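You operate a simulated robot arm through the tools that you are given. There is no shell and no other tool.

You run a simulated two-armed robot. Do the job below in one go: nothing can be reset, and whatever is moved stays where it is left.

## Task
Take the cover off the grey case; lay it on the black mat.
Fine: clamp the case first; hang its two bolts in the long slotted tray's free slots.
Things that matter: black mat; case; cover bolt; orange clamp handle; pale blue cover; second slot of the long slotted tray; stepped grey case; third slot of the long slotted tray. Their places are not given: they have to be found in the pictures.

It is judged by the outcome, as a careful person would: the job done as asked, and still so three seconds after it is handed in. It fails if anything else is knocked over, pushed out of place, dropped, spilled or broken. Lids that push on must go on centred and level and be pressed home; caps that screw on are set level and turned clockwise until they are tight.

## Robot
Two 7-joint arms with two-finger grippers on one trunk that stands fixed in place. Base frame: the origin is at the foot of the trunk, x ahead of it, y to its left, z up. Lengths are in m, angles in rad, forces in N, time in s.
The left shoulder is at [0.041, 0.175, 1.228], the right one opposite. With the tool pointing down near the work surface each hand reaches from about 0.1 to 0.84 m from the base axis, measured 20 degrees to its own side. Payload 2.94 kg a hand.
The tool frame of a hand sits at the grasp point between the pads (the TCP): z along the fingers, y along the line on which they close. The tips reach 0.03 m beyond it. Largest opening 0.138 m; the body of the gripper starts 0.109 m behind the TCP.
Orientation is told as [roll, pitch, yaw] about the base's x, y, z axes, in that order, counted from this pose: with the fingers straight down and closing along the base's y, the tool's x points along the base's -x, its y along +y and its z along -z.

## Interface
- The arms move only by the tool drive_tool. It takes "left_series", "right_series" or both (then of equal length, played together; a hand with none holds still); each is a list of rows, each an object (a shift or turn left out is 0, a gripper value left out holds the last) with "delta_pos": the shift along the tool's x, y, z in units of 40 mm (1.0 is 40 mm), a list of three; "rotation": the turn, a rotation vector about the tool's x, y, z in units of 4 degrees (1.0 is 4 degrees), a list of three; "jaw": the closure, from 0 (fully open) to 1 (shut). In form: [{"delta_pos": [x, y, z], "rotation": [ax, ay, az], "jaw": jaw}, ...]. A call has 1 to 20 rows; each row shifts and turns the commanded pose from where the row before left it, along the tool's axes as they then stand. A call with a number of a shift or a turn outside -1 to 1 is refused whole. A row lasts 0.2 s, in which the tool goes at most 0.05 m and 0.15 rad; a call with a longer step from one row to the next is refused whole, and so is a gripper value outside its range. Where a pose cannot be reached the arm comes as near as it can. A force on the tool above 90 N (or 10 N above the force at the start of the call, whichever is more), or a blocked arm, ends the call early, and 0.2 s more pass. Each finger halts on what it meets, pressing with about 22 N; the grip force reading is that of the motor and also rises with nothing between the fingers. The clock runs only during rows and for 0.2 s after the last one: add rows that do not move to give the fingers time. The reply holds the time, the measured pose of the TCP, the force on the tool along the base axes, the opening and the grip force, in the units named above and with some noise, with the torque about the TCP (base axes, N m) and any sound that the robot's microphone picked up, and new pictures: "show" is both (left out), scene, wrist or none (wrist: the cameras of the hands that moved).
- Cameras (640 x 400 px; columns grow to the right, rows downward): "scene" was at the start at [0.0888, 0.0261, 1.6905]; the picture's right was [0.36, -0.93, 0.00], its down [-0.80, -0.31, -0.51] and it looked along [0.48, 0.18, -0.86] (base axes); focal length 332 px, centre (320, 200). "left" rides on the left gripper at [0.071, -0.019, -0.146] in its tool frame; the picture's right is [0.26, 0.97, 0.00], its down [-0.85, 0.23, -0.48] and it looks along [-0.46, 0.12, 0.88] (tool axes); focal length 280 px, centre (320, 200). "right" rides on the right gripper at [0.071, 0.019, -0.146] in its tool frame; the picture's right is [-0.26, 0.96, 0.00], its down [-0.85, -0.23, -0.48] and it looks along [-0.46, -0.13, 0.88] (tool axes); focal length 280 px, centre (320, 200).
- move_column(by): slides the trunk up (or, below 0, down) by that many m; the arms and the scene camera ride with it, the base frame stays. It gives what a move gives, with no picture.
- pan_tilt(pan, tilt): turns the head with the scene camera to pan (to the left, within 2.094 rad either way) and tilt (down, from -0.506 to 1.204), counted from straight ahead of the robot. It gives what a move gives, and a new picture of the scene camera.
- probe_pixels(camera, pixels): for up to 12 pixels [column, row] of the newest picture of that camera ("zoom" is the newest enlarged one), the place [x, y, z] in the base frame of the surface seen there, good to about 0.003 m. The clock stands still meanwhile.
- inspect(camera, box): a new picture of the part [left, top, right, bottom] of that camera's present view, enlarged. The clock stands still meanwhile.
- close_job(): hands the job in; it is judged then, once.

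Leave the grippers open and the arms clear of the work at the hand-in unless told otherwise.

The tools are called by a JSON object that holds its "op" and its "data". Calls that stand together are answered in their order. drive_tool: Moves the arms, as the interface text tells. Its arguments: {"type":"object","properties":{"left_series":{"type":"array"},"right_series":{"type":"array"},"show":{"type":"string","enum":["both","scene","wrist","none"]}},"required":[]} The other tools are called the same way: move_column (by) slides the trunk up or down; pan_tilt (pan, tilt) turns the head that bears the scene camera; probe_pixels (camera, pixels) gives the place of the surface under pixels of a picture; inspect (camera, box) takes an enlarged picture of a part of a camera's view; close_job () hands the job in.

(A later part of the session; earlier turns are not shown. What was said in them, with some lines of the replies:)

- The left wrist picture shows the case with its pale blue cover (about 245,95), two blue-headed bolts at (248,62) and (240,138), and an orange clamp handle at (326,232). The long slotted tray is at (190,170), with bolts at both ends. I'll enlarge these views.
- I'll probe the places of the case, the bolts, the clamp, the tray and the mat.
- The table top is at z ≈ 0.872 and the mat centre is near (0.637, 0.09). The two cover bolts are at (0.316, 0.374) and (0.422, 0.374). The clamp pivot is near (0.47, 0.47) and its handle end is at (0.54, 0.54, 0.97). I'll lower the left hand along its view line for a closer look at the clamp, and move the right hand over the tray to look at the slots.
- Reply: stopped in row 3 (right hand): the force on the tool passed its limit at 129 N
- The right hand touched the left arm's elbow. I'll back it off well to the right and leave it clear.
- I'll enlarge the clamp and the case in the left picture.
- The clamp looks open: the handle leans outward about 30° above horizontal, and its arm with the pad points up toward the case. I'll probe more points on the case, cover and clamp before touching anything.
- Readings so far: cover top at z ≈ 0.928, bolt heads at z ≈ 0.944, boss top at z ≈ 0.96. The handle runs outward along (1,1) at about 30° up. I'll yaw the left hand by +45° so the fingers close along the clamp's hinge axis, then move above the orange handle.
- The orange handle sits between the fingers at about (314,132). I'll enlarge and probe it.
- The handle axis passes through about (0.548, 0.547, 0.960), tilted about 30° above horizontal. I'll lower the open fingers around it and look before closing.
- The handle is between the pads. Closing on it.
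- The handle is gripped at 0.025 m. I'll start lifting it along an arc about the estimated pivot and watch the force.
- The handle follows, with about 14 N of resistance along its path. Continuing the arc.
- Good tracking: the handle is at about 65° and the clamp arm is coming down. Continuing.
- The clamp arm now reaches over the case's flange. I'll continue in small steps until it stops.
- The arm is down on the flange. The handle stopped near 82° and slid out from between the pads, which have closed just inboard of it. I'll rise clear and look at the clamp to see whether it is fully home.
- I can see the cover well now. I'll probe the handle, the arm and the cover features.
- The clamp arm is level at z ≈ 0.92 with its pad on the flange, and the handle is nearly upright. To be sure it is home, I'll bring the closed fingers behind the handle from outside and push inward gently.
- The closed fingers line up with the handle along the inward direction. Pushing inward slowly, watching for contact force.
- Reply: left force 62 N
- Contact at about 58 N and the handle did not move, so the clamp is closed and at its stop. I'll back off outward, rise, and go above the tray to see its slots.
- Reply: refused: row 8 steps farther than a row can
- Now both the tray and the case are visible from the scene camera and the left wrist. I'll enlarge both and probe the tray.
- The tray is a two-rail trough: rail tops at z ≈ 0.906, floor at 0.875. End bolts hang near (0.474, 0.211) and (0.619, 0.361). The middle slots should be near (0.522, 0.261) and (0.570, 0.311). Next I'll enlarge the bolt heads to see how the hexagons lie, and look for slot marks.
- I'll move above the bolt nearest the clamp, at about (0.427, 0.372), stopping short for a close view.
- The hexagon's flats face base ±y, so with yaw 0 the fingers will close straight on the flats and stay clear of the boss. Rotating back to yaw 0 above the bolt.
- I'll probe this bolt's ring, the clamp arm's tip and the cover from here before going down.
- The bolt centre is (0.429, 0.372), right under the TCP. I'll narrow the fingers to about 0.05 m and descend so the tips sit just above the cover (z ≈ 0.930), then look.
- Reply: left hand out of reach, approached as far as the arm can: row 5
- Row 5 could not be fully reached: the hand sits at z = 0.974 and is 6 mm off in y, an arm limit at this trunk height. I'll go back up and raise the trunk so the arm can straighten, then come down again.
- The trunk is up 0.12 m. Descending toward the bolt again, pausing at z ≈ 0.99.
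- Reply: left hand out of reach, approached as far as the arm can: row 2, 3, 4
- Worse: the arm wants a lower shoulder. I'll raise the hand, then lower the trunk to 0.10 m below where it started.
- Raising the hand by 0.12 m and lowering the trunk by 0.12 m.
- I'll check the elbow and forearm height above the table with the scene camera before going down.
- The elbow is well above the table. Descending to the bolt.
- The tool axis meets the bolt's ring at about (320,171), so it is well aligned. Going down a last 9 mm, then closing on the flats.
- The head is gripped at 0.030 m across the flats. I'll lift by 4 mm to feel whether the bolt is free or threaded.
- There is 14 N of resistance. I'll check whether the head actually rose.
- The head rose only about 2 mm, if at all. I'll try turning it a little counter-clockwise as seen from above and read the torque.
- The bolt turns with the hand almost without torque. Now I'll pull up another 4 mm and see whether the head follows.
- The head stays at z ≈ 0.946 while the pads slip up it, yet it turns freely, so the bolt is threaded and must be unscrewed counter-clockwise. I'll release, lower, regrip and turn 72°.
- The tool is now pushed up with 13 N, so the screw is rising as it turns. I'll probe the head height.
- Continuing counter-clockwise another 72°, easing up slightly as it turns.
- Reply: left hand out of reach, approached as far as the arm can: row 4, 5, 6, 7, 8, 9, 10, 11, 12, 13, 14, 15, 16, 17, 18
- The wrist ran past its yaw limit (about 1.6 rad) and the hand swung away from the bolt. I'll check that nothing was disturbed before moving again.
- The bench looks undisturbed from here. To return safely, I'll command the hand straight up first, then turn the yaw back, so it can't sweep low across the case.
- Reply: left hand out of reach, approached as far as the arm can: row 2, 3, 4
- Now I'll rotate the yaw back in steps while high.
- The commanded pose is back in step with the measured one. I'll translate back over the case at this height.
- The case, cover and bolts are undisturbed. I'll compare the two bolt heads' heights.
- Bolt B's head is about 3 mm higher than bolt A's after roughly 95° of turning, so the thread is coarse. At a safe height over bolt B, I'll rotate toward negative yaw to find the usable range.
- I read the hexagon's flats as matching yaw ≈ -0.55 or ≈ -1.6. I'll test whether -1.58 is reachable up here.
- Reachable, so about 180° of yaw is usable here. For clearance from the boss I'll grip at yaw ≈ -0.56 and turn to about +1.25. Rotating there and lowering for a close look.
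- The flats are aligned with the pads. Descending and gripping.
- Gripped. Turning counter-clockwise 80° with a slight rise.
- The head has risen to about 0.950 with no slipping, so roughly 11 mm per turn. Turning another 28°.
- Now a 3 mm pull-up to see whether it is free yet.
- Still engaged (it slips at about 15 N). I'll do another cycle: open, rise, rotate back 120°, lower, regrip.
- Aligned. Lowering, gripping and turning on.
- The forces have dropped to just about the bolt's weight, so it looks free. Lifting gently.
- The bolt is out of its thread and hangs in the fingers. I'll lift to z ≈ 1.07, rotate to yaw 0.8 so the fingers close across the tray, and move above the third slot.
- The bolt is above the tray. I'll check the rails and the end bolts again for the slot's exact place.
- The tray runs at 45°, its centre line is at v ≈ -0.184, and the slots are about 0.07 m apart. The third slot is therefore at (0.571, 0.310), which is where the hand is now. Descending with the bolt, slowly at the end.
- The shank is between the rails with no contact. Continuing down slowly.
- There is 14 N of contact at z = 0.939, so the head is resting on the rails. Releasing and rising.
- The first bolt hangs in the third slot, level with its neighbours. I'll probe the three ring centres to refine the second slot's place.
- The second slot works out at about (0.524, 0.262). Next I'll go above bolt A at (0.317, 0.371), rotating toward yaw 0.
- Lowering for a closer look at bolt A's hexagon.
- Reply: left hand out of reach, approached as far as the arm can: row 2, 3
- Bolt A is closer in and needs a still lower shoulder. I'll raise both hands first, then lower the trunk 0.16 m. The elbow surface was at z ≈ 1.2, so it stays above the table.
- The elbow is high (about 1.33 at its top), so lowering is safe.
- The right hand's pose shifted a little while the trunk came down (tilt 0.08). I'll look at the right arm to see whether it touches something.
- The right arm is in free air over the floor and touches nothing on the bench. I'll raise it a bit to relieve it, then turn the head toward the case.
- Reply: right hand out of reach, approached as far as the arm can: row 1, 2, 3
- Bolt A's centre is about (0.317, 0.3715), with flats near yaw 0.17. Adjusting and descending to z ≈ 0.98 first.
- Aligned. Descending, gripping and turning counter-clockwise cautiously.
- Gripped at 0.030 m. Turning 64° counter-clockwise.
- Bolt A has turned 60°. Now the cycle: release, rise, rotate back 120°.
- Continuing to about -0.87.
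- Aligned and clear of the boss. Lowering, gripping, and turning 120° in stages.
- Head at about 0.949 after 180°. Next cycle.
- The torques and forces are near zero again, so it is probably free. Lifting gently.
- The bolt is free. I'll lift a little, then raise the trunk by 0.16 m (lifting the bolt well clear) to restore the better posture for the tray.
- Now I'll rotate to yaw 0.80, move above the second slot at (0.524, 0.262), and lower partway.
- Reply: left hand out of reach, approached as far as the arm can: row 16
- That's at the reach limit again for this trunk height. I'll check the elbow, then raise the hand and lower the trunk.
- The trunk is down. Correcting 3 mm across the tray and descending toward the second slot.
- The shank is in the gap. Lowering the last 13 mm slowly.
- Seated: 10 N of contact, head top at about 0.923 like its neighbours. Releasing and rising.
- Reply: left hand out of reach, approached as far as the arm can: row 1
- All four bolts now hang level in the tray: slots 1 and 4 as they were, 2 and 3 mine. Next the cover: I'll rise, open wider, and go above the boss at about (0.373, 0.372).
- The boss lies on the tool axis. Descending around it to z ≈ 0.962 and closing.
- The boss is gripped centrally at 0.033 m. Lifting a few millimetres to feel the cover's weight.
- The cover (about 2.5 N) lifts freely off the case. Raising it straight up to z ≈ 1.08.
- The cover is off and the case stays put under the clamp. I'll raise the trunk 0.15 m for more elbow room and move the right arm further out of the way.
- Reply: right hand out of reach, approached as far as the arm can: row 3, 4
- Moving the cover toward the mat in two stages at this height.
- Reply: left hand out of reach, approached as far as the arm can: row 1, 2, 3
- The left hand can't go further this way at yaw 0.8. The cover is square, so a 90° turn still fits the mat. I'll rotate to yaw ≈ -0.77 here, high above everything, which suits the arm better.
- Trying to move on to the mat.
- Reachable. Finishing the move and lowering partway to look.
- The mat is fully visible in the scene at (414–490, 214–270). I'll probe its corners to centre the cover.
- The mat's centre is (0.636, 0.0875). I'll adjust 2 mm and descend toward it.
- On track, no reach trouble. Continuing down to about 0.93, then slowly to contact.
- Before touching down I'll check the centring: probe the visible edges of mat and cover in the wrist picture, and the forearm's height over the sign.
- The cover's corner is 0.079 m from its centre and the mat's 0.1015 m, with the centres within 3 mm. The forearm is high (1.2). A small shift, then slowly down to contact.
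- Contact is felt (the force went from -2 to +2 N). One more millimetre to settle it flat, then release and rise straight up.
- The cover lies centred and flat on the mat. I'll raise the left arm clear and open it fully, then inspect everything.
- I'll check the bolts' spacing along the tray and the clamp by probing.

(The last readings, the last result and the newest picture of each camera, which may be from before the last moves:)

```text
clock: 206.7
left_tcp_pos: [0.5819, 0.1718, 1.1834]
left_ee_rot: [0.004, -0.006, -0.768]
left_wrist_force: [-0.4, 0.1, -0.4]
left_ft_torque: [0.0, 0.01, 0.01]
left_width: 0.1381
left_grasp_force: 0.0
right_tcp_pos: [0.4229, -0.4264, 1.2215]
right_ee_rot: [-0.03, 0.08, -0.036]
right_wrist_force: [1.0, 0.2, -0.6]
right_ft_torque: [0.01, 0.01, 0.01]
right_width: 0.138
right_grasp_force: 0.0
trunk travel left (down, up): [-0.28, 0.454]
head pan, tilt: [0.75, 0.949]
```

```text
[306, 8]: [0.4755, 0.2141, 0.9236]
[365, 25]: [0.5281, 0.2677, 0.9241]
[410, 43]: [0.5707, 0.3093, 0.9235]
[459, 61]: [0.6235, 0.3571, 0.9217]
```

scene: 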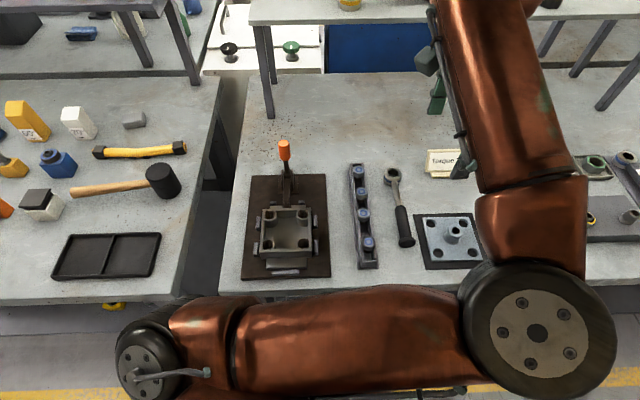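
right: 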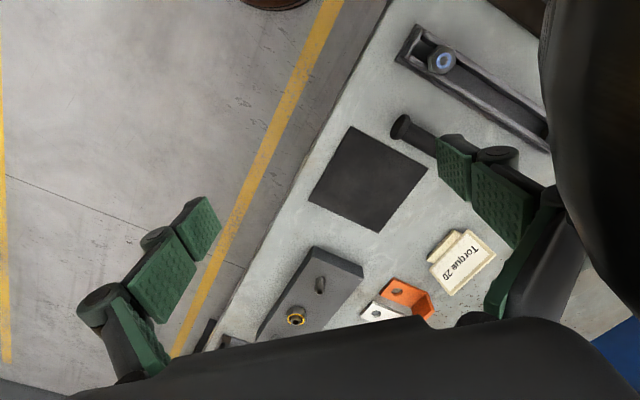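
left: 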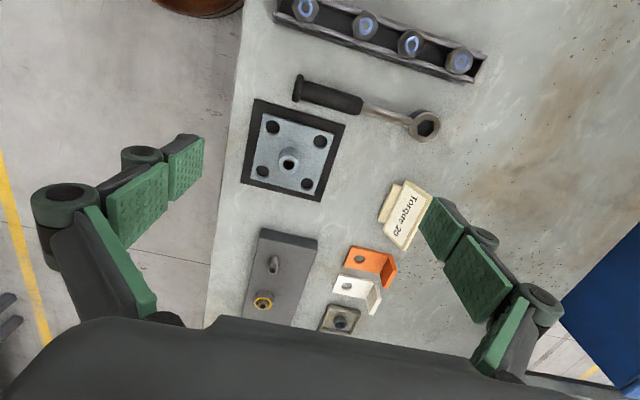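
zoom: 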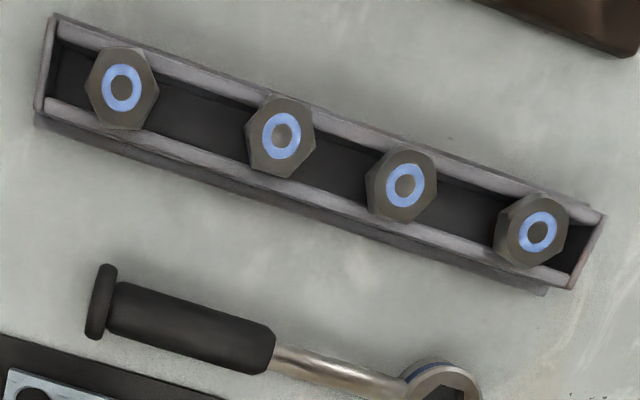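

The second-slot bolt sits about 8 mm too far toward the third slot: u ≈ 0.5625 against an ideal 0.555. I'll correct it with the fingers closing along the tray (yaw -0.77), centred on the slot's proper place. First, above it for a closer look.

{"op": "drive_tool", "data": {"left_series": [{"delta_pos": [0.657, 0.147, 0], "jaw": 0.6}, {"delta_pos": [0.657, 0.147, 0]}, {"delta_pos": [0.657, 0.147, 0]}, {"delta_pos": [0.657, 0.147, 0]}, {"delta_pos": [0, 0, 0.7]}, {"delta_pos": [0, 0, 0.7]}, {"delta_pos": [0, 0, 0.7]}, {"delta_pos": [0, 0, 0.7]}, {}, {}], "show": "both"}}

{"op": "inspect", "data": {"camera": "left", "box": [200, 60, 440, 200]}}

```text
clock: 208.9
left_tcp_pos: [0.5243, 0.2677, 1.0747]
left_ee_rot: [0.004, -0.006, -0.768]
left_wrist_force: [-1.1, 0.1, 0.2]
left_ft_torque: [0.01, -0.01, -0.01]
left_width: 0.0552
left_grasp_force: 0.0
left hand out of reach, approached as far as the arm can: row 8
right_tcp_pos: [0.4221, -0.4264, 1.2208]
right_ee_rot: [-0.03, 0.08, -0.035]
right_wrist_force: [0.6, -0.7, -1.0]
right_ft_torque: [0.0, 0.0, 0.0]
right_width: 0.1381
right_grasp_force: 0.0
trunk travel left (down, up): [-0.28, 0.454]
head pan, tilt: [0.75, 0.949]
```

scene: 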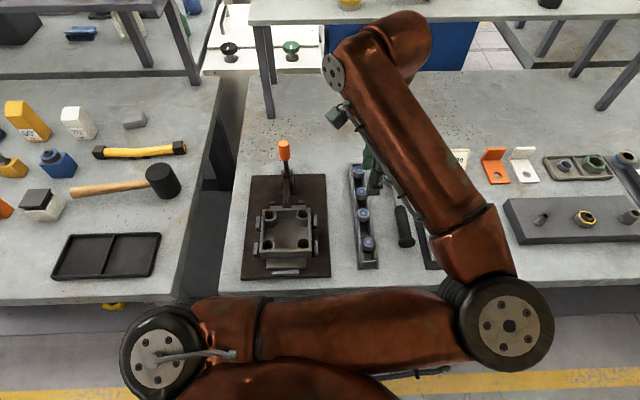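
left: 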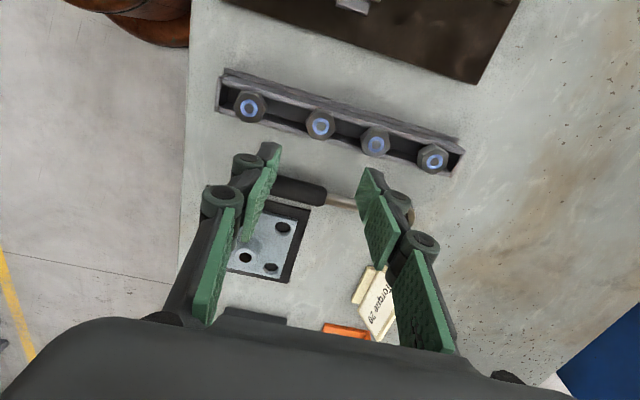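

```text
2.67 times, centred on (320, 130) of left
```

zoom: 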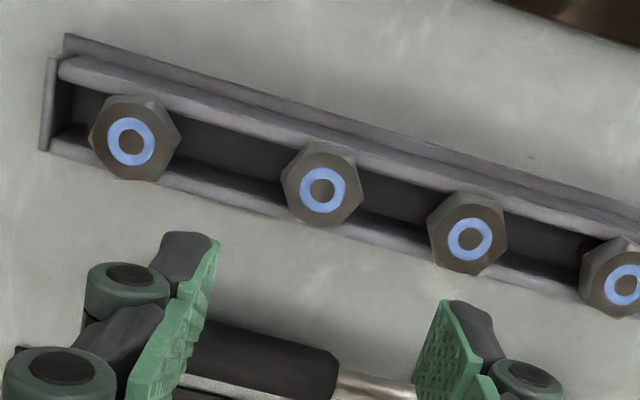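

I need the lower trunk again. Raising the hand and lowering the trunk 0.15 m, as before.

{"op": "drive_tool", "data": {"left_series": [{"delta_pos": [0, 0, -0.9]}, {"delta_pos": [0, 0, -0.9]}, {"delta_pos": [0, 0, -0.9]}, {}], "show": "none"}}

{"op": "move_column", "data": {"by": -0.15}}

{"op": "drive_tool", "data": {"left_series": [{}], "show": "both"}}

{"op": "inspect", "data": {"camera": "left", "box": [200, 60, 440, 200]}}

```text
clock: 209.9
left_tcp_pos: [0.5239, 0.2673, 1.1828]
left_ee_rot: [0.004, -0.005, -0.767]
left_wrist_force: [-0.1, 0.5, 0.1]
left_ft_torque: [0.02, 0.01, 0.0]
left_width: 0.0552
left_grasp_force: 0.0
right_tcp_pos: [0.4233, -0.4264, 1.2214]
right_ee_rot: [-0.032, 0.082, -0.035]
right_wrist_force: [0.7, 0.0, -0.3]
right_ft_torque: [0.03, 0.02, 0.0]
right_width: 0.1383
right_grasp_force: 0.0
trunk travel left (down, up): [-0.28, 0.454]
head pan, tilt: [0.75, 0.949]
```

```text
clock: 211.7
left_tcp_pos: [0.5216, 0.2658, 1.0332]
left_ee_rot: [0.005, -0.006, -0.769]
left_wrist_force: [0.1, 0.4, -0.4]
left_ft_torque: [-0.01, -0.01, -0.01]
left_width: 0.0553
left_grasp_force: 0.1
right_tcp_pos: [0.4932, -0.4251, 1.0095]
right_ee_rot: [-0.037, 0.24, -0.036]
right_wrist_force: [0.2, -0.6, 0.3]
right_ft_torque: [-0.07, -0.05, 0.02]
right_width: 0.1382
right_grasp_force: 0.0
trunk travel left (down, up): [-0.13, 0.604]
head pan, tilt: [0.75, 0.949]
```

```text
clock: 212.1
left_tcp_pos: [0.5238, 0.2656, 1.0332]
left_ee_rot: [0.005, -0.006, -0.768]
left_wrist_force: [-0.5, 0.0, -0.3]
left_ft_torque: [0.04, -0.01, -0.04]
left_width: 0.055
left_grasp_force: 0.1
right_tcp_pos: [0.4943, -0.4257, 1.0101]
right_ee_rot: [-0.037, 0.242, -0.037]
right_wrist_force: [0.1, 0.6, 0.5]
right_ft_torque: [-0.03, -0.01, 0.01]
right_width: 0.1379
right_grasp_force: 0.0
trunk travel left (down, up): [-0.13, 0.604]
head pan, tilt: [0.75, 0.949]
```

scene: 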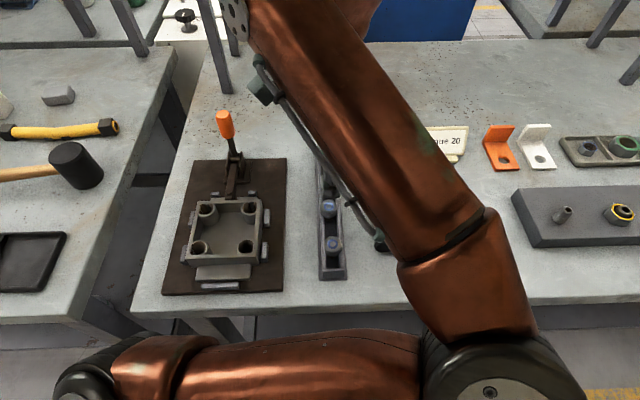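
left: 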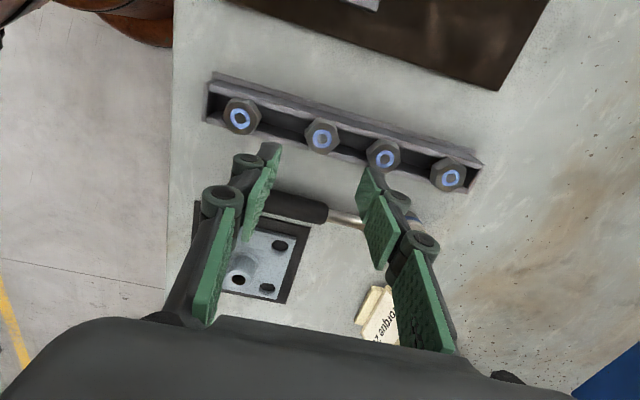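

```text
2.67 times, centred on (320, 130) of left
```

zoom: 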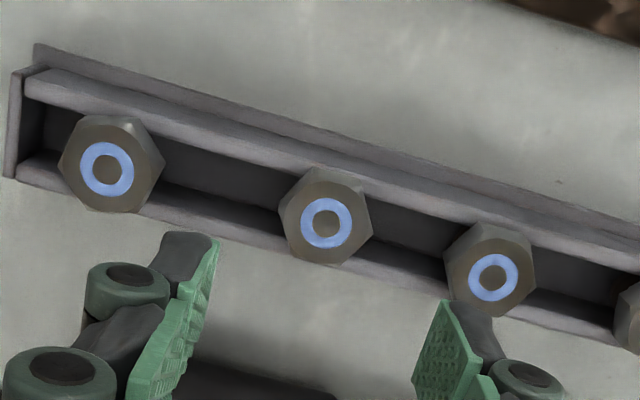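

I'll re-measure the bolts from this closer view.

{"op": "probe_pixels", "data": {"camera": "zoom", "pixels": [[107, 170], [325, 222], [493, 277], [90, 170], [124, 170], [308, 222], [342, 222], [476, 277], [510, 277]]}}

{"op": "probe_pixels", "data": {"camera": "left", "pixels": [[451, 177], [448, 177], [454, 177]]}}

```text
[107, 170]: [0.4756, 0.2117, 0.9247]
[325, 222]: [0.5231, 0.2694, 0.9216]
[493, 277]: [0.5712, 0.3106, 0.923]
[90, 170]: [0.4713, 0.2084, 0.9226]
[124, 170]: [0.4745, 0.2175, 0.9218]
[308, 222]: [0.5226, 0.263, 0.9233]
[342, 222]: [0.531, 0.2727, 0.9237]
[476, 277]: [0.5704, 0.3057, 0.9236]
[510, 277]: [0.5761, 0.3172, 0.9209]
```

```text
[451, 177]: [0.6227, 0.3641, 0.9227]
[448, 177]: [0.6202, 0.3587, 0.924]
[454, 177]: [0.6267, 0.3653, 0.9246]
```

Bolt 2 is about 5.5 mm off; bolt 3 is within 2 mm. I'll centre the hand on u = 0.5555 and descend around bolt 2 with about 5 mm of clearance each side.

{"op": "drive_tool", "data": {"left_series": [{"delta_pos": [-0.05, -0.068, 0.5]}, {"delta_pos": [0, 0, 0.6]}, {"delta_pos": [0, 0, 0.5]}, {}, {}], "show": "wrist"}}

{"op": "inspect", "data": {"camera": "left", "box": [220, 80, 420, 240]}}

```text
clock: 213.2
left_tcp_pos: [0.5234, 0.2629, 0.9679]
left_ee_rot: [0.004, -0.006, -0.768]
left_wrist_force: [-0.8, -0.3, -1.1]
left_ft_torque: [-0.03, -0.02, 0.03]
left_width: 0.0552
left_grasp_force: 0.1
right_tcp_pos: [0.4936, -0.4272, 1.0104]
right_ee_rot: [-0.036, 0.243, -0.037]
right_wrist_force: [-0.5, 0.7, -0.1]
right_ft_torque: [0.03, -0.02, -0.02]
right_width: 0.1379
right_grasp_force: 0.0
trunk travel left (down, up): [-0.13, 0.604]
head pan, tilt: [0.75, 0.949]
```

left: 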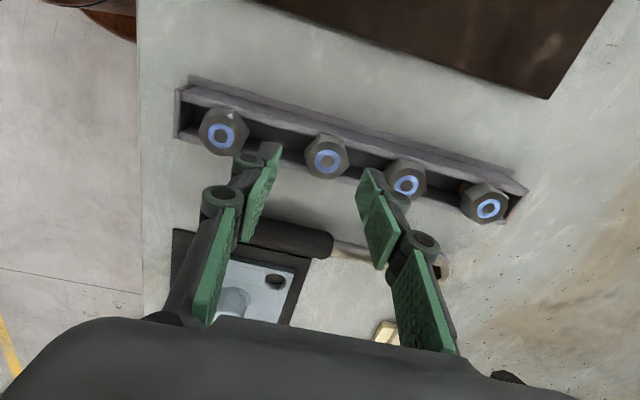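

```text
2.50 times, centred on (320, 160) of left
```

zoom: 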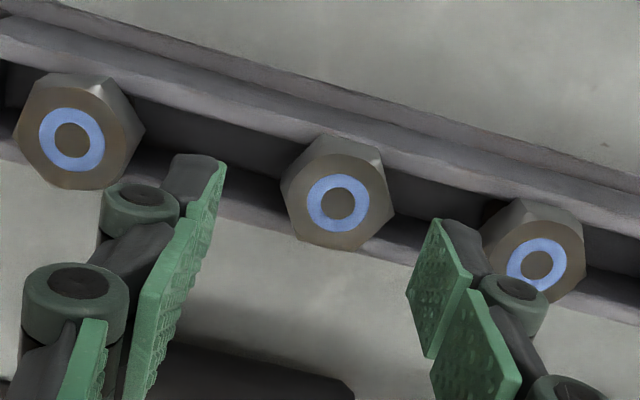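

Clear to go: the bolt is about 5 mm right of the tool axis, as measured. Down the last 27 mm, then close to centre it.

{"op": "drive_tool", "data": {"left_series": [{"delta_pos": [0, 0, 0.3]}, {"delta_pos": [0, 0, 0.2]}, {"delta_pos": [0, 0, 0.16]}, {}], "show": "wrist"}}

{"op": "inspect", "data": {"camera": "left", "box": [220, 100, 420, 260]}}

```text
clock: 214.2
left_tcp_pos: [0.5249, 0.2653, 0.9419]
left_ee_rot: [0.0, -0.007, -0.768]
left_wrist_force: [-0.5, -0.1, 0.3]
left_ft_torque: [0.0, 0.0, -0.03]
left_width: 0.055
left_grasp_force: 0.1
right_tcp_pos: [0.4946, -0.4264, 1.009]
right_ee_rot: [-0.037, 0.244, -0.038]
right_wrist_force: [0.3, 0.6, -0.2]
right_ft_torque: [-0.03, -0.01, 0.01]
right_width: 0.1379
right_grasp_force: 0.1
trunk travel left (down, up): [-0.13, 0.604]
head pan, tilt: [0.75, 0.949]
```

left: 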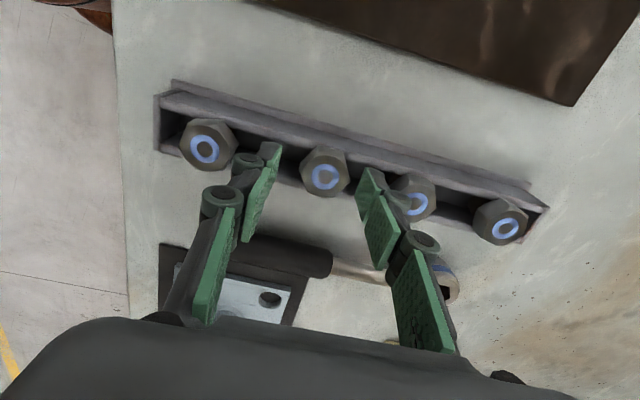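

```text
2.50 times, centred on (320, 180) of left
```

zoom: 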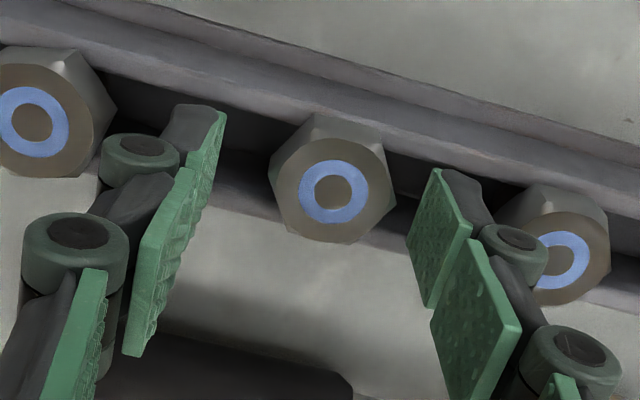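

The hand settled 3 mm too far along u (arm near its limit). I'll shift back 3 mm and check.

{"op": "drive_tool", "data": {"left_series": [{"delta_pos": [0, -0.08, 0]}, {}, {}], "show": "none"}}

```text
clock: 215.1
left_tcp_pos: [0.5229, 0.2659, 0.9428]
left_ee_rot: [0.003, -0.006, -0.769]
left_wrist_force: [0.8, -0.1, -0.3]
left_ft_torque: [-0.01, 0.03, 0.01]
left_width: 0.0552
left_grasp_force: 0.1
left hand out of reach, approached as far as the arm can: row 1
right_tcp_pos: [0.4942, -0.4256, 1.0087]
right_ee_rot: [-0.036, 0.242, -0.037]
right_wrist_force: [-0.1, 0.5, 0.3]
right_ft_torque: [0.0, -0.01, 0.0]
right_width: 0.1378
right_grasp_force: 0.1
trunk travel left (down, up): [-0.13, 0.604]
head pan, tilt: [0.75, 0.949]
```

I need the trunk a little lower still. First I'll raise the hand and check the right arm's surroundings, since it shifted when the trunk came down.

{"op": "drive_tool", "data": {"left_series": [{"delta_pos": [0, 0, -0.6]}, {"delta_pos": [0, 0, -0.9]}, {}], "show": "none"}}

{"op": "pan_tilt", "data": {"pan": -0.6, "tilt": 1.0}}

```text
clock: 215.8
left_tcp_pos: [0.5222, 0.2642, 1.0027]
left_ee_rot: [0.001, -0.006, -0.767]
left_wrist_force: [0.3, -1.0, 0.3]
left_ft_torque: [0.01, 0.02, -0.02]
left_width: 0.0551
left_grasp_force: 0.1
right_tcp_pos: [0.4935, -0.4259, 1.0103]
right_ee_rot: [-0.036, 0.241, -0.035]
right_wrist_force: [-0.3, -0.1, 0.1]
right_ft_torque: [0.01, 0.01, -0.02]
right_width: 0.1382
right_grasp_force: 0.1
trunk travel left (down, up): [-0.13, 0.604]
head pan, tilt: [0.75, 0.949]
```

```text
clock: 217.3
left_tcp_pos: [0.5228, 0.2647, 1.0033]
left_ee_rot: [0.005, -0.005, -0.768]
left_wrist_force: [0.3, -0.3, 1.0]
left_ft_torque: [-0.01, 0.0, -0.02]
left_width: 0.0549
left_grasp_force: 0.0
right_tcp_pos: [0.4943, -0.4258, 1.0076]
right_ee_rot: [-0.036, 0.244, -0.036]
right_wrist_force: [0.3, 0.1, 0.2]
right_ft_torque: [-0.01, 0.0, -0.03]
right_width: 0.1381
right_grasp_force: 0.1
trunk travel left (down, up): [-0.13, 0.604]
head pan, tilt: [-0.6, 1.0]
```

scene: 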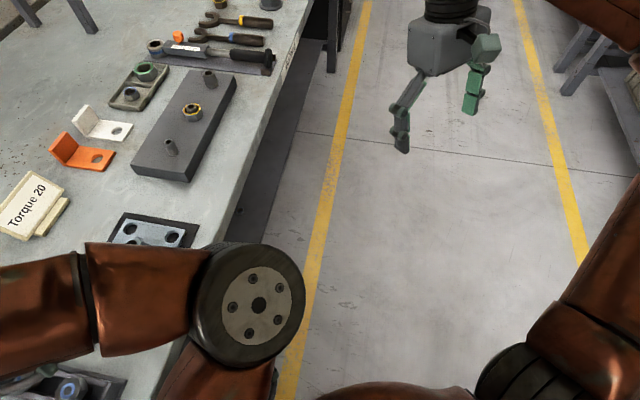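

The right arm hangs over the floor, well off the bench and touching nothing on it. I'll raise the left hand 0.06 m, lower the trunk 0.06 m, and turn the head back.

{"op": "drive_tool", "data": {"left_series": [{"delta_pos": [0, 0, -0.8]}, {"delta_pos": [0, 0, -0.8]}, {}], "show": "none"}}

{"op": "move_column", "data": {"by": -0.06}}

{"op": "pan_tilt", "data": {"pan": 0.75, "tilt": 0.9}}

```text
clock: 218.2
left_tcp_pos: [0.5227, 0.2628, 1.0662]
left_ee_rot: [0.005, -0.004, -0.767]
left_wrist_force: [-0.9, -0.2, 0.1]
left_ft_torque: [0.0, 0.01, -0.01]
left_width: 0.0553
left_grasp_force: 0.0
right_tcp_pos: [0.4947, -0.4264, 1.01]
right_ee_rot: [-0.037, 0.242, -0.038]
right_wrist_force: [-0.1, -1.0, -0.1]
right_ft_torque: [0.0, 0.01, 0.02]
right_width: 0.1381
right_grasp_force: 0.2
trunk travel left (down, up): [-0.13, 0.604]
head pan, tilt: [-0.6, 1.0]
```

```text
clock: 219.2
left_tcp_pos: [0.522, 0.2651, 1.0074]
left_ee_rot: [0.002, -0.004, -0.768]
left_wrist_force: [0.3, 0.5, -0.1]
left_ft_torque: [-0.01, 0.0, -0.01]
left_width: 0.0551
left_grasp_force: 0.0
right_tcp_pos: [0.5257, -0.4254, 0.9177]
right_ee_rot: [-0.04, 0.325, -0.036]
right_wrist_force: [-0.5, -0.5, 0.2]
right_ft_torque: [-0.03, -0.01, 0.02]
right_width: 0.1382
right_grasp_force: 0.1
trunk travel left (down, up): [-0.07, 0.664]
head pan, tilt: [-0.6, 1.0]
```

```text
clock: 220.7
left_tcp_pos: [0.5224, 0.2638, 1.0073]
left_ee_rot: [0.003, -0.004, -0.768]
left_wrist_force: [0.0, 0.2, 1.1]
left_ft_torque: [0.01, 0.0, 0.02]
left_width: 0.0552
left_grasp_force: 0.1
right_tcp_pos: [0.5248, -0.4259, 0.9176]
right_ee_rot: [-0.037, 0.322, -0.036]
right_wrist_force: [1.1, 0.5, 0.8]
right_ft_torque: [-0.02, 0.02, -0.01]
right_width: 0.1379
right_grasp_force: 0.1
trunk travel left (down, up): [-0.07, 0.664]
head pan, tilt: [0.75, 0.901]
```

scene: 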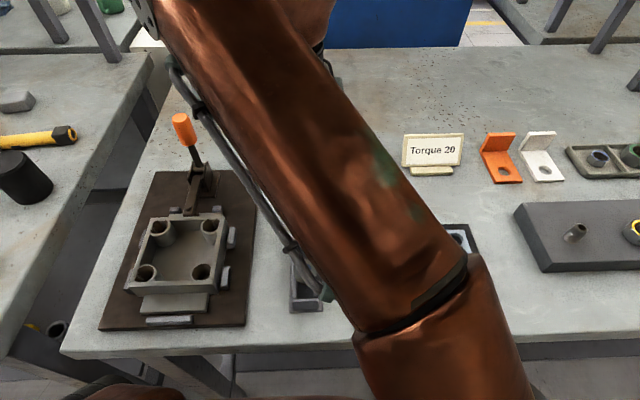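

Checking the forearm's height over the cover before continuing.

{"op": "probe_pixels", "data": {"camera": "scene", "pixels": [[430, 290], [460, 340], [350, 200], [500, 380], [300, 120]]}}

{"op": "drive_tool", "data": {"left_series": [{"delta_pos": [-0.02, -0.04, 0.5]}, {"delta_pos": [0, 0, 0.5]}, {}, {}], "show": "wrist"}}

```text
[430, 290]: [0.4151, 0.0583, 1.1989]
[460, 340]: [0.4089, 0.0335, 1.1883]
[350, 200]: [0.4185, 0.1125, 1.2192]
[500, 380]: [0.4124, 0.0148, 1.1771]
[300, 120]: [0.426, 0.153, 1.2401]
```

```text
clock: 221.7
left_tcp_pos: [0.5218, 0.2614, 0.9671]
left_ee_rot: [0.003, -0.005, -0.767]
left_wrist_force: [0.3, -0.5, -0.3]
left_ft_torque: [0.02, 0.02, -0.02]
left_width: 0.0552
left_grasp_force: 0.0
right_tcp_pos: [0.5253, -0.4252, 0.9179]
right_ee_rot: [-0.039, 0.322, -0.038]
right_wrist_force: [0.1, 0.5, 0.3]
right_ft_torque: [-0.01, 0.0, -0.06]
right_width: 0.138
right_grasp_force: 0.1
trunk travel left (down, up): [-0.07, 0.664]
head pan, tilt: [0.75, 0.901]
```

left: 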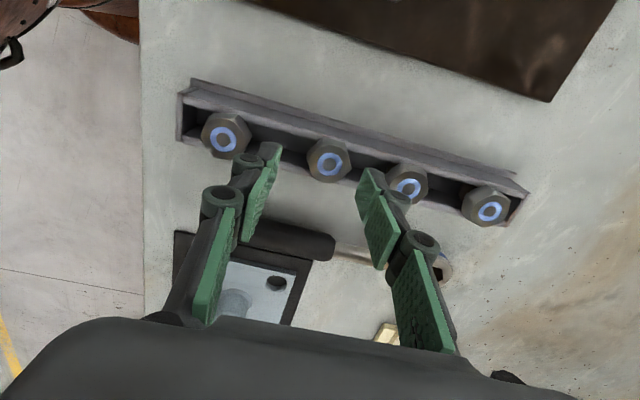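

The forearm is high at about 1.2. Now 2 mm along +u, and down.

{"op": "drive_tool", "data": {"left_series": [{"delta_pos": [0, 0.04, 0.3]}, {"delta_pos": [0, 0, 0.2]}, {"delta_pos": [0, 0, 0.16]}, {}, {}], "show": "none"}}

```text
clock: 222.8
left_tcp_pos: [0.5222, 0.264, 0.9405]
left_ee_rot: [0.005, -0.003, -0.767]
left_wrist_force: [0.2, -0.7, 0.0]
left_ft_torque: [0.03, -0.01, 0.01]
left_width: 0.0552
left_grasp_force: 0.1
right_tcp_pos: [0.525, -0.4265, 0.9165]
right_ee_rot: [-0.04, 0.324, -0.036]
right_wrist_force: [0.2, -0.6, -0.1]
right_ft_torque: [-0.03, 0.0, 0.02]
right_width: 0.1381
right_grasp_force: 0.1
trunk travel left (down, up): [-0.07, 0.664]
head pan, tilt: [0.75, 0.901]
```

Centred at u = 0.556. Closing the fingers slowly to bring the bolt to the centre.

{"op": "drive_tool", "data": {"left_series": [{"jaw": 0.64}, {"jaw": 0.68}, {"jaw": 0.72}, {"jaw": 0.75}, {"jaw": 0.78}, {"jaw": 0.8}, {}], "show": "wrist"}}

{"op": "inspect", "data": {"camera": "left", "box": [220, 100, 420, 260]}}

```text
clock: 224.4
left_tcp_pos: [0.5218, 0.2637, 0.942]
left_ee_rot: [0.003, -0.005, -0.769]
left_wrist_force: [0.1, 0.7, 2.0]
left_ft_torque: [0.0, 0.01, -0.04]
left_width: 0.0339
left_grasp_force: 21.4
right_tcp_pos: [0.5249, -0.426, 0.9164]
right_ee_rot: [-0.039, 0.323, -0.038]
right_wrist_force: [-0.2, 0.5, 0.1]
right_ft_torque: [0.01, 0.02, -0.02]
right_width: 0.138
right_grasp_force: 0.0
trunk travel left (down, up): [-0.07, 0.664]
head pan, tilt: [0.75, 0.901]
```

left: 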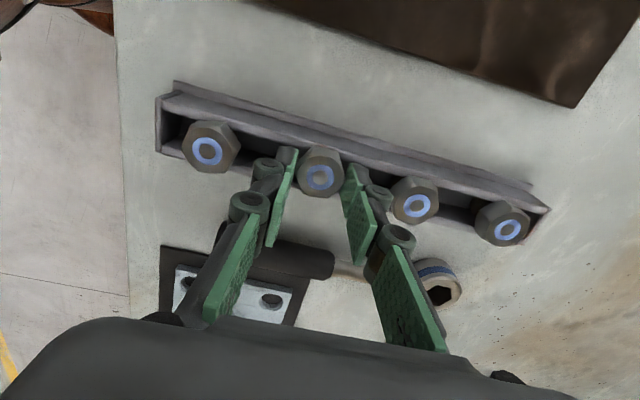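

```text
2.50 times, centred on (320, 180) of left
```

zoom: 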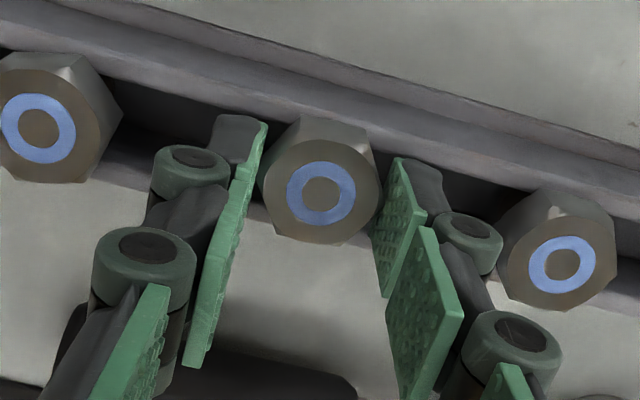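

The bolt is centred between the fingers, with even gaps to both neighbours. Opening and rising.

{"op": "drive_tool", "data": {"left_series": [{"jaw": 0.74}, {"jaw": 0.7}, {"jaw": 0.66}, {"jaw": 0.64}, {"delta_pos": [0, 0, -0.2]}, {"delta_pos": [0, 0, -0.4]}, {"delta_pos": [0, 0, -0.8]}, {"delta_pos": [0, 0, -0.8]}, {}], "show": "wrist"}}

{"op": "move_column", "data": {"by": 0.21}}

{"op": "drive_tool", "data": {"left_series": [{}], "show": "both"}}

{"op": "inspect", "data": {"camera": "left", "box": [200, 60, 440, 200]}}

```text
clock: 226.4
left_tcp_pos: [0.5216, 0.2645, 1.0297]
left_ee_rot: [0.003, -0.006, -0.768]
left_wrist_force: [-0.7, 0.0, -0.8]
left_ft_torque: [-0.01, 0.0, 0.0]
left_width: 0.0497
left_grasp_force: 0.0
right_tcp_pos: [0.5254, -0.4267, 0.916]
right_ee_rot: [-0.037, 0.323, -0.038]
right_wrist_force: [0.8, -0.6, -0.1]
right_ft_torque: [0.01, 0.03, 0.0]
right_width: 0.1379
right_grasp_force: 0.0
trunk travel left (down, up): [-0.07, 0.664]
head pan, tilt: [0.75, 0.901]
```

left: 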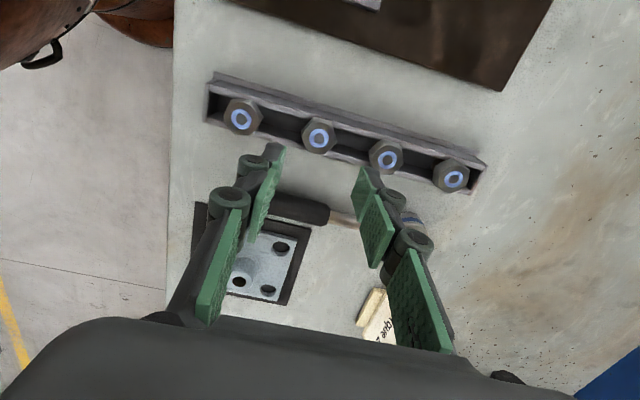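

```text
clock: 228.7
left_tcp_pos: [0.5225, 0.2643, 1.2383]
left_ee_rot: [0.003, -0.005, -0.769]
left_wrist_force: [0.7, 0.5, 0.4]
left_ft_torque: [0.01, -0.02, 0.01]
left_width: 0.0498
left_grasp_force: 0.0
right_tcp_pos: [0.525, -0.4248, 1.1268]
right_ee_rot: [-0.036, 0.326, -0.037]
right_wrist_force: [0.7, 0.0, -0.2]
right_ft_torque: [0.03, 0.03, -0.03]
right_width: 0.1379
right_grasp_force: 0.0
trunk travel left (down, up): [-0.28, 0.454]
head pan, tilt: [0.75, 0.901]
```

```text
clock: 229.1
left_tcp_pos: [0.5224, 0.2646, 1.2383]
left_ee_rot: [0.004, -0.003, -0.767]
left_wrist_force: [0.4, 0.3, -0.7]
left_ft_torque: [0.0, 0.03, -0.01]
left_width: 0.0497
left_grasp_force: 0.1
right_tcp_pos: [0.5249, -0.4267, 1.1265]
right_ee_rot: [-0.04, 0.324, -0.036]
right_wrist_force: [0.4, 0.3, -0.5]
right_ft_torque: [0.0, 0.0, -0.01]
right_width: 0.138
right_grasp_force: 0.2
trunk travel left (down, up): [-0.28, 0.454]
head pan, tilt: [0.75, 0.901]
```

scene: 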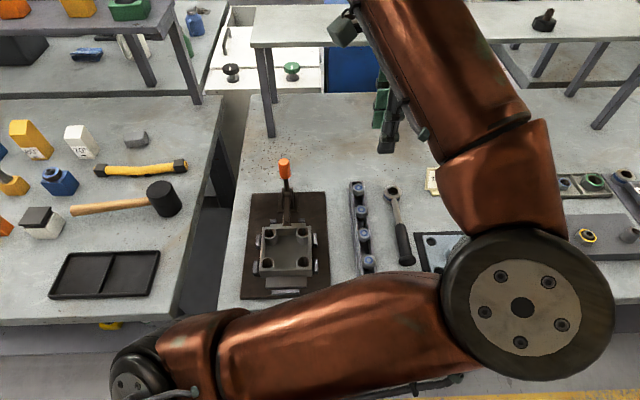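
left: 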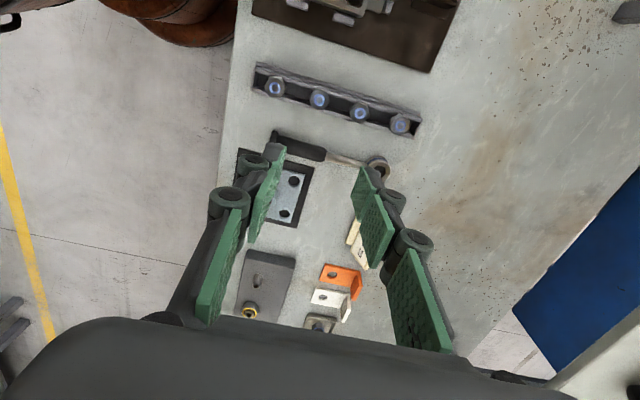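

```text
2.67 times, centred on (320, 130) of left
```

zoom: 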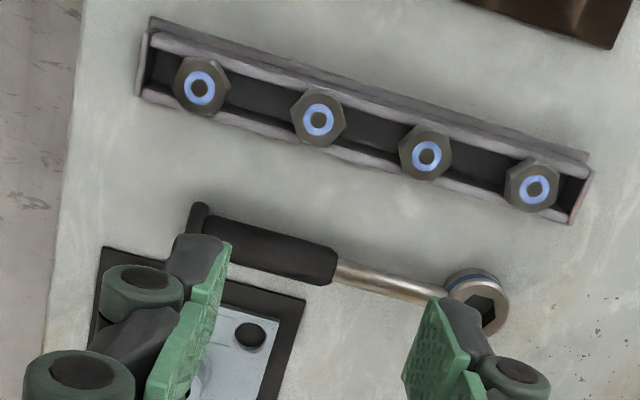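

The four bolts are now evenly spaced. Final checks: the clamp, the case and the cover, with the grippers opened fully.

{"op": "drive_tool", "data": {"left_series": [{"jaw": 0}, {"jaw": 0}, {"delta_pos": [-0.5, 0, -0.5]}, {"delta_pos": [-0.5, 0, -0.5]}, {}], "show": "both"}}

{"op": "inspect", "data": {"camera": "scene", "box": [220, 140, 350, 310]}}

{"op": "probe_pixels", "data": {"camera": "zoom", "pixels": [[318, 40], [318, 55], [325, 95], [325, 170], [327, 200], [270, 220], [380, 220], [330, 350], [325, 190]]}}

{"op": "inspect", "data": {"camera": "left", "box": [180, 100, 420, 260]}}

```text
clock: 230.3
left_tcp_pos: [0.5504, 0.2351, 1.2787]
left_ee_rot: [0.006, -0.005, -0.77]
left_wrist_force: [1.1, 0.7, -0.6]
left_ft_torque: [0.0, -0.01, 0.0]
left_width: 0.138
left_grasp_force: 0.0
right_tcp_pos: [0.5238, -0.4265, 1.1278]
right_ee_rot: [-0.039, 0.324, -0.037]
right_wrist_force: [-0.5, -0.4, 0.4]
right_ft_torque: [-0.02, 0.01, -0.02]
right_width: 0.138
right_grasp_force: 0.0
trunk travel left (down, up): [-0.28, 0.454]
head pan, tilt: [0.75, 0.901]
```

scene: 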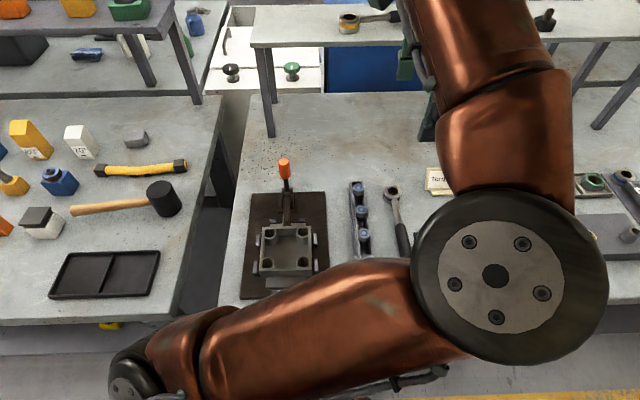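
left: 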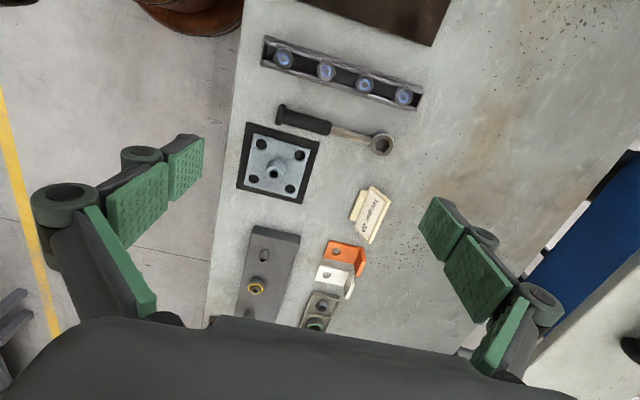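

```text
2.35 times, centred on (285, 225) of scene
```

zoom: 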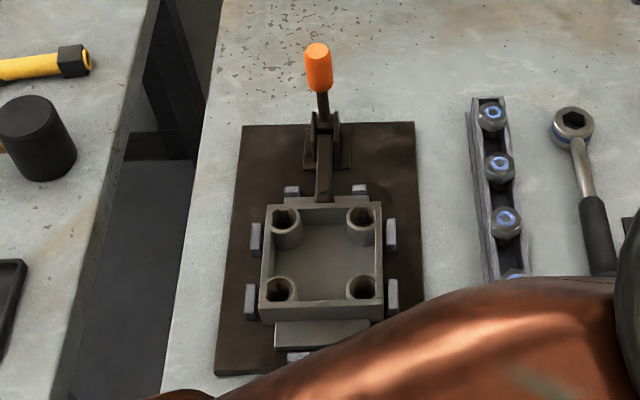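

```text
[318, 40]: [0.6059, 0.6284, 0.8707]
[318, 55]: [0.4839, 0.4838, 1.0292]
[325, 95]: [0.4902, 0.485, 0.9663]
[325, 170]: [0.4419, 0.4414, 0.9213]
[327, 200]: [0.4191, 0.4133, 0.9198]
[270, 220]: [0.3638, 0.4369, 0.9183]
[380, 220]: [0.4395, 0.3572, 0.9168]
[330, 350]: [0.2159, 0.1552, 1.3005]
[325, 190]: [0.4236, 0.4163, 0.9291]
```

```text
2.50 times, centred on (300, 180) of left
```

zoom: 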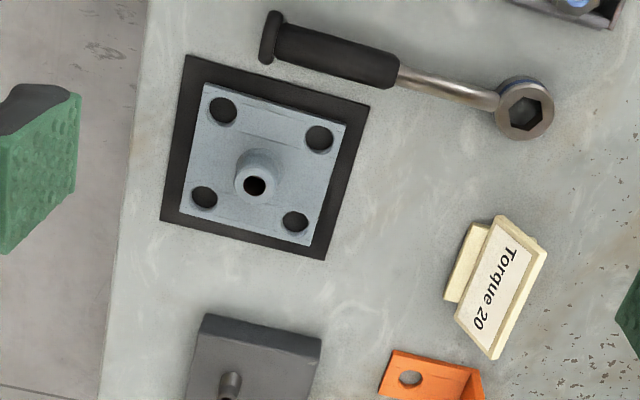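

Everything is in place:
- **Clamp:** handle upright, arm level at z ≈ 0.92 with its pad on the case's flange.
- **Bolts:** the two cover bolts hang in the tray's second and third slots.
- **Cover:** flat and centred on the black mat.
- **Robot:** both grippers are open and both arms are clear.

Handing in.

{"op": "close_job", "data": {}}

```text
The job is handed in.
```

The job is handed in: the cover is off the grey case and lies flat, centred on the black mat. I don't have the verdict; this is what the last pictures and probes showed.

- **Clamp:** I closed it first. The handle did not move under a push of about 58 N. At the end its arm was still level with the pad on the case's flange.
- **Bolts:** Both were threaded, so I unscrewed them counter-clockwise before lifting. They hang in the tray's second and third slots. The one in the second slot first sat about 5.5 mm off, so I re-centred it; the four bolts now look evenly spaced.
- **Robot:** Both grippers are open and the arms are above or clear of the work.

Three things went wrong along the way. None of them seems to have disturbed anything on the bench:

- **Arm contact:** Early on the right hand struck the left arm's elbow (129 N), and I backed it off.
- **Clamp handle:** It slid out of the fingers near the end of its travel, when it was already at its stop.
- **Wrist swing:** While I was unscrewing the first bolt, the left wrist ran past its turning limit. The hand swung off the bolt and away from the case. I checked the bench before carrying on.
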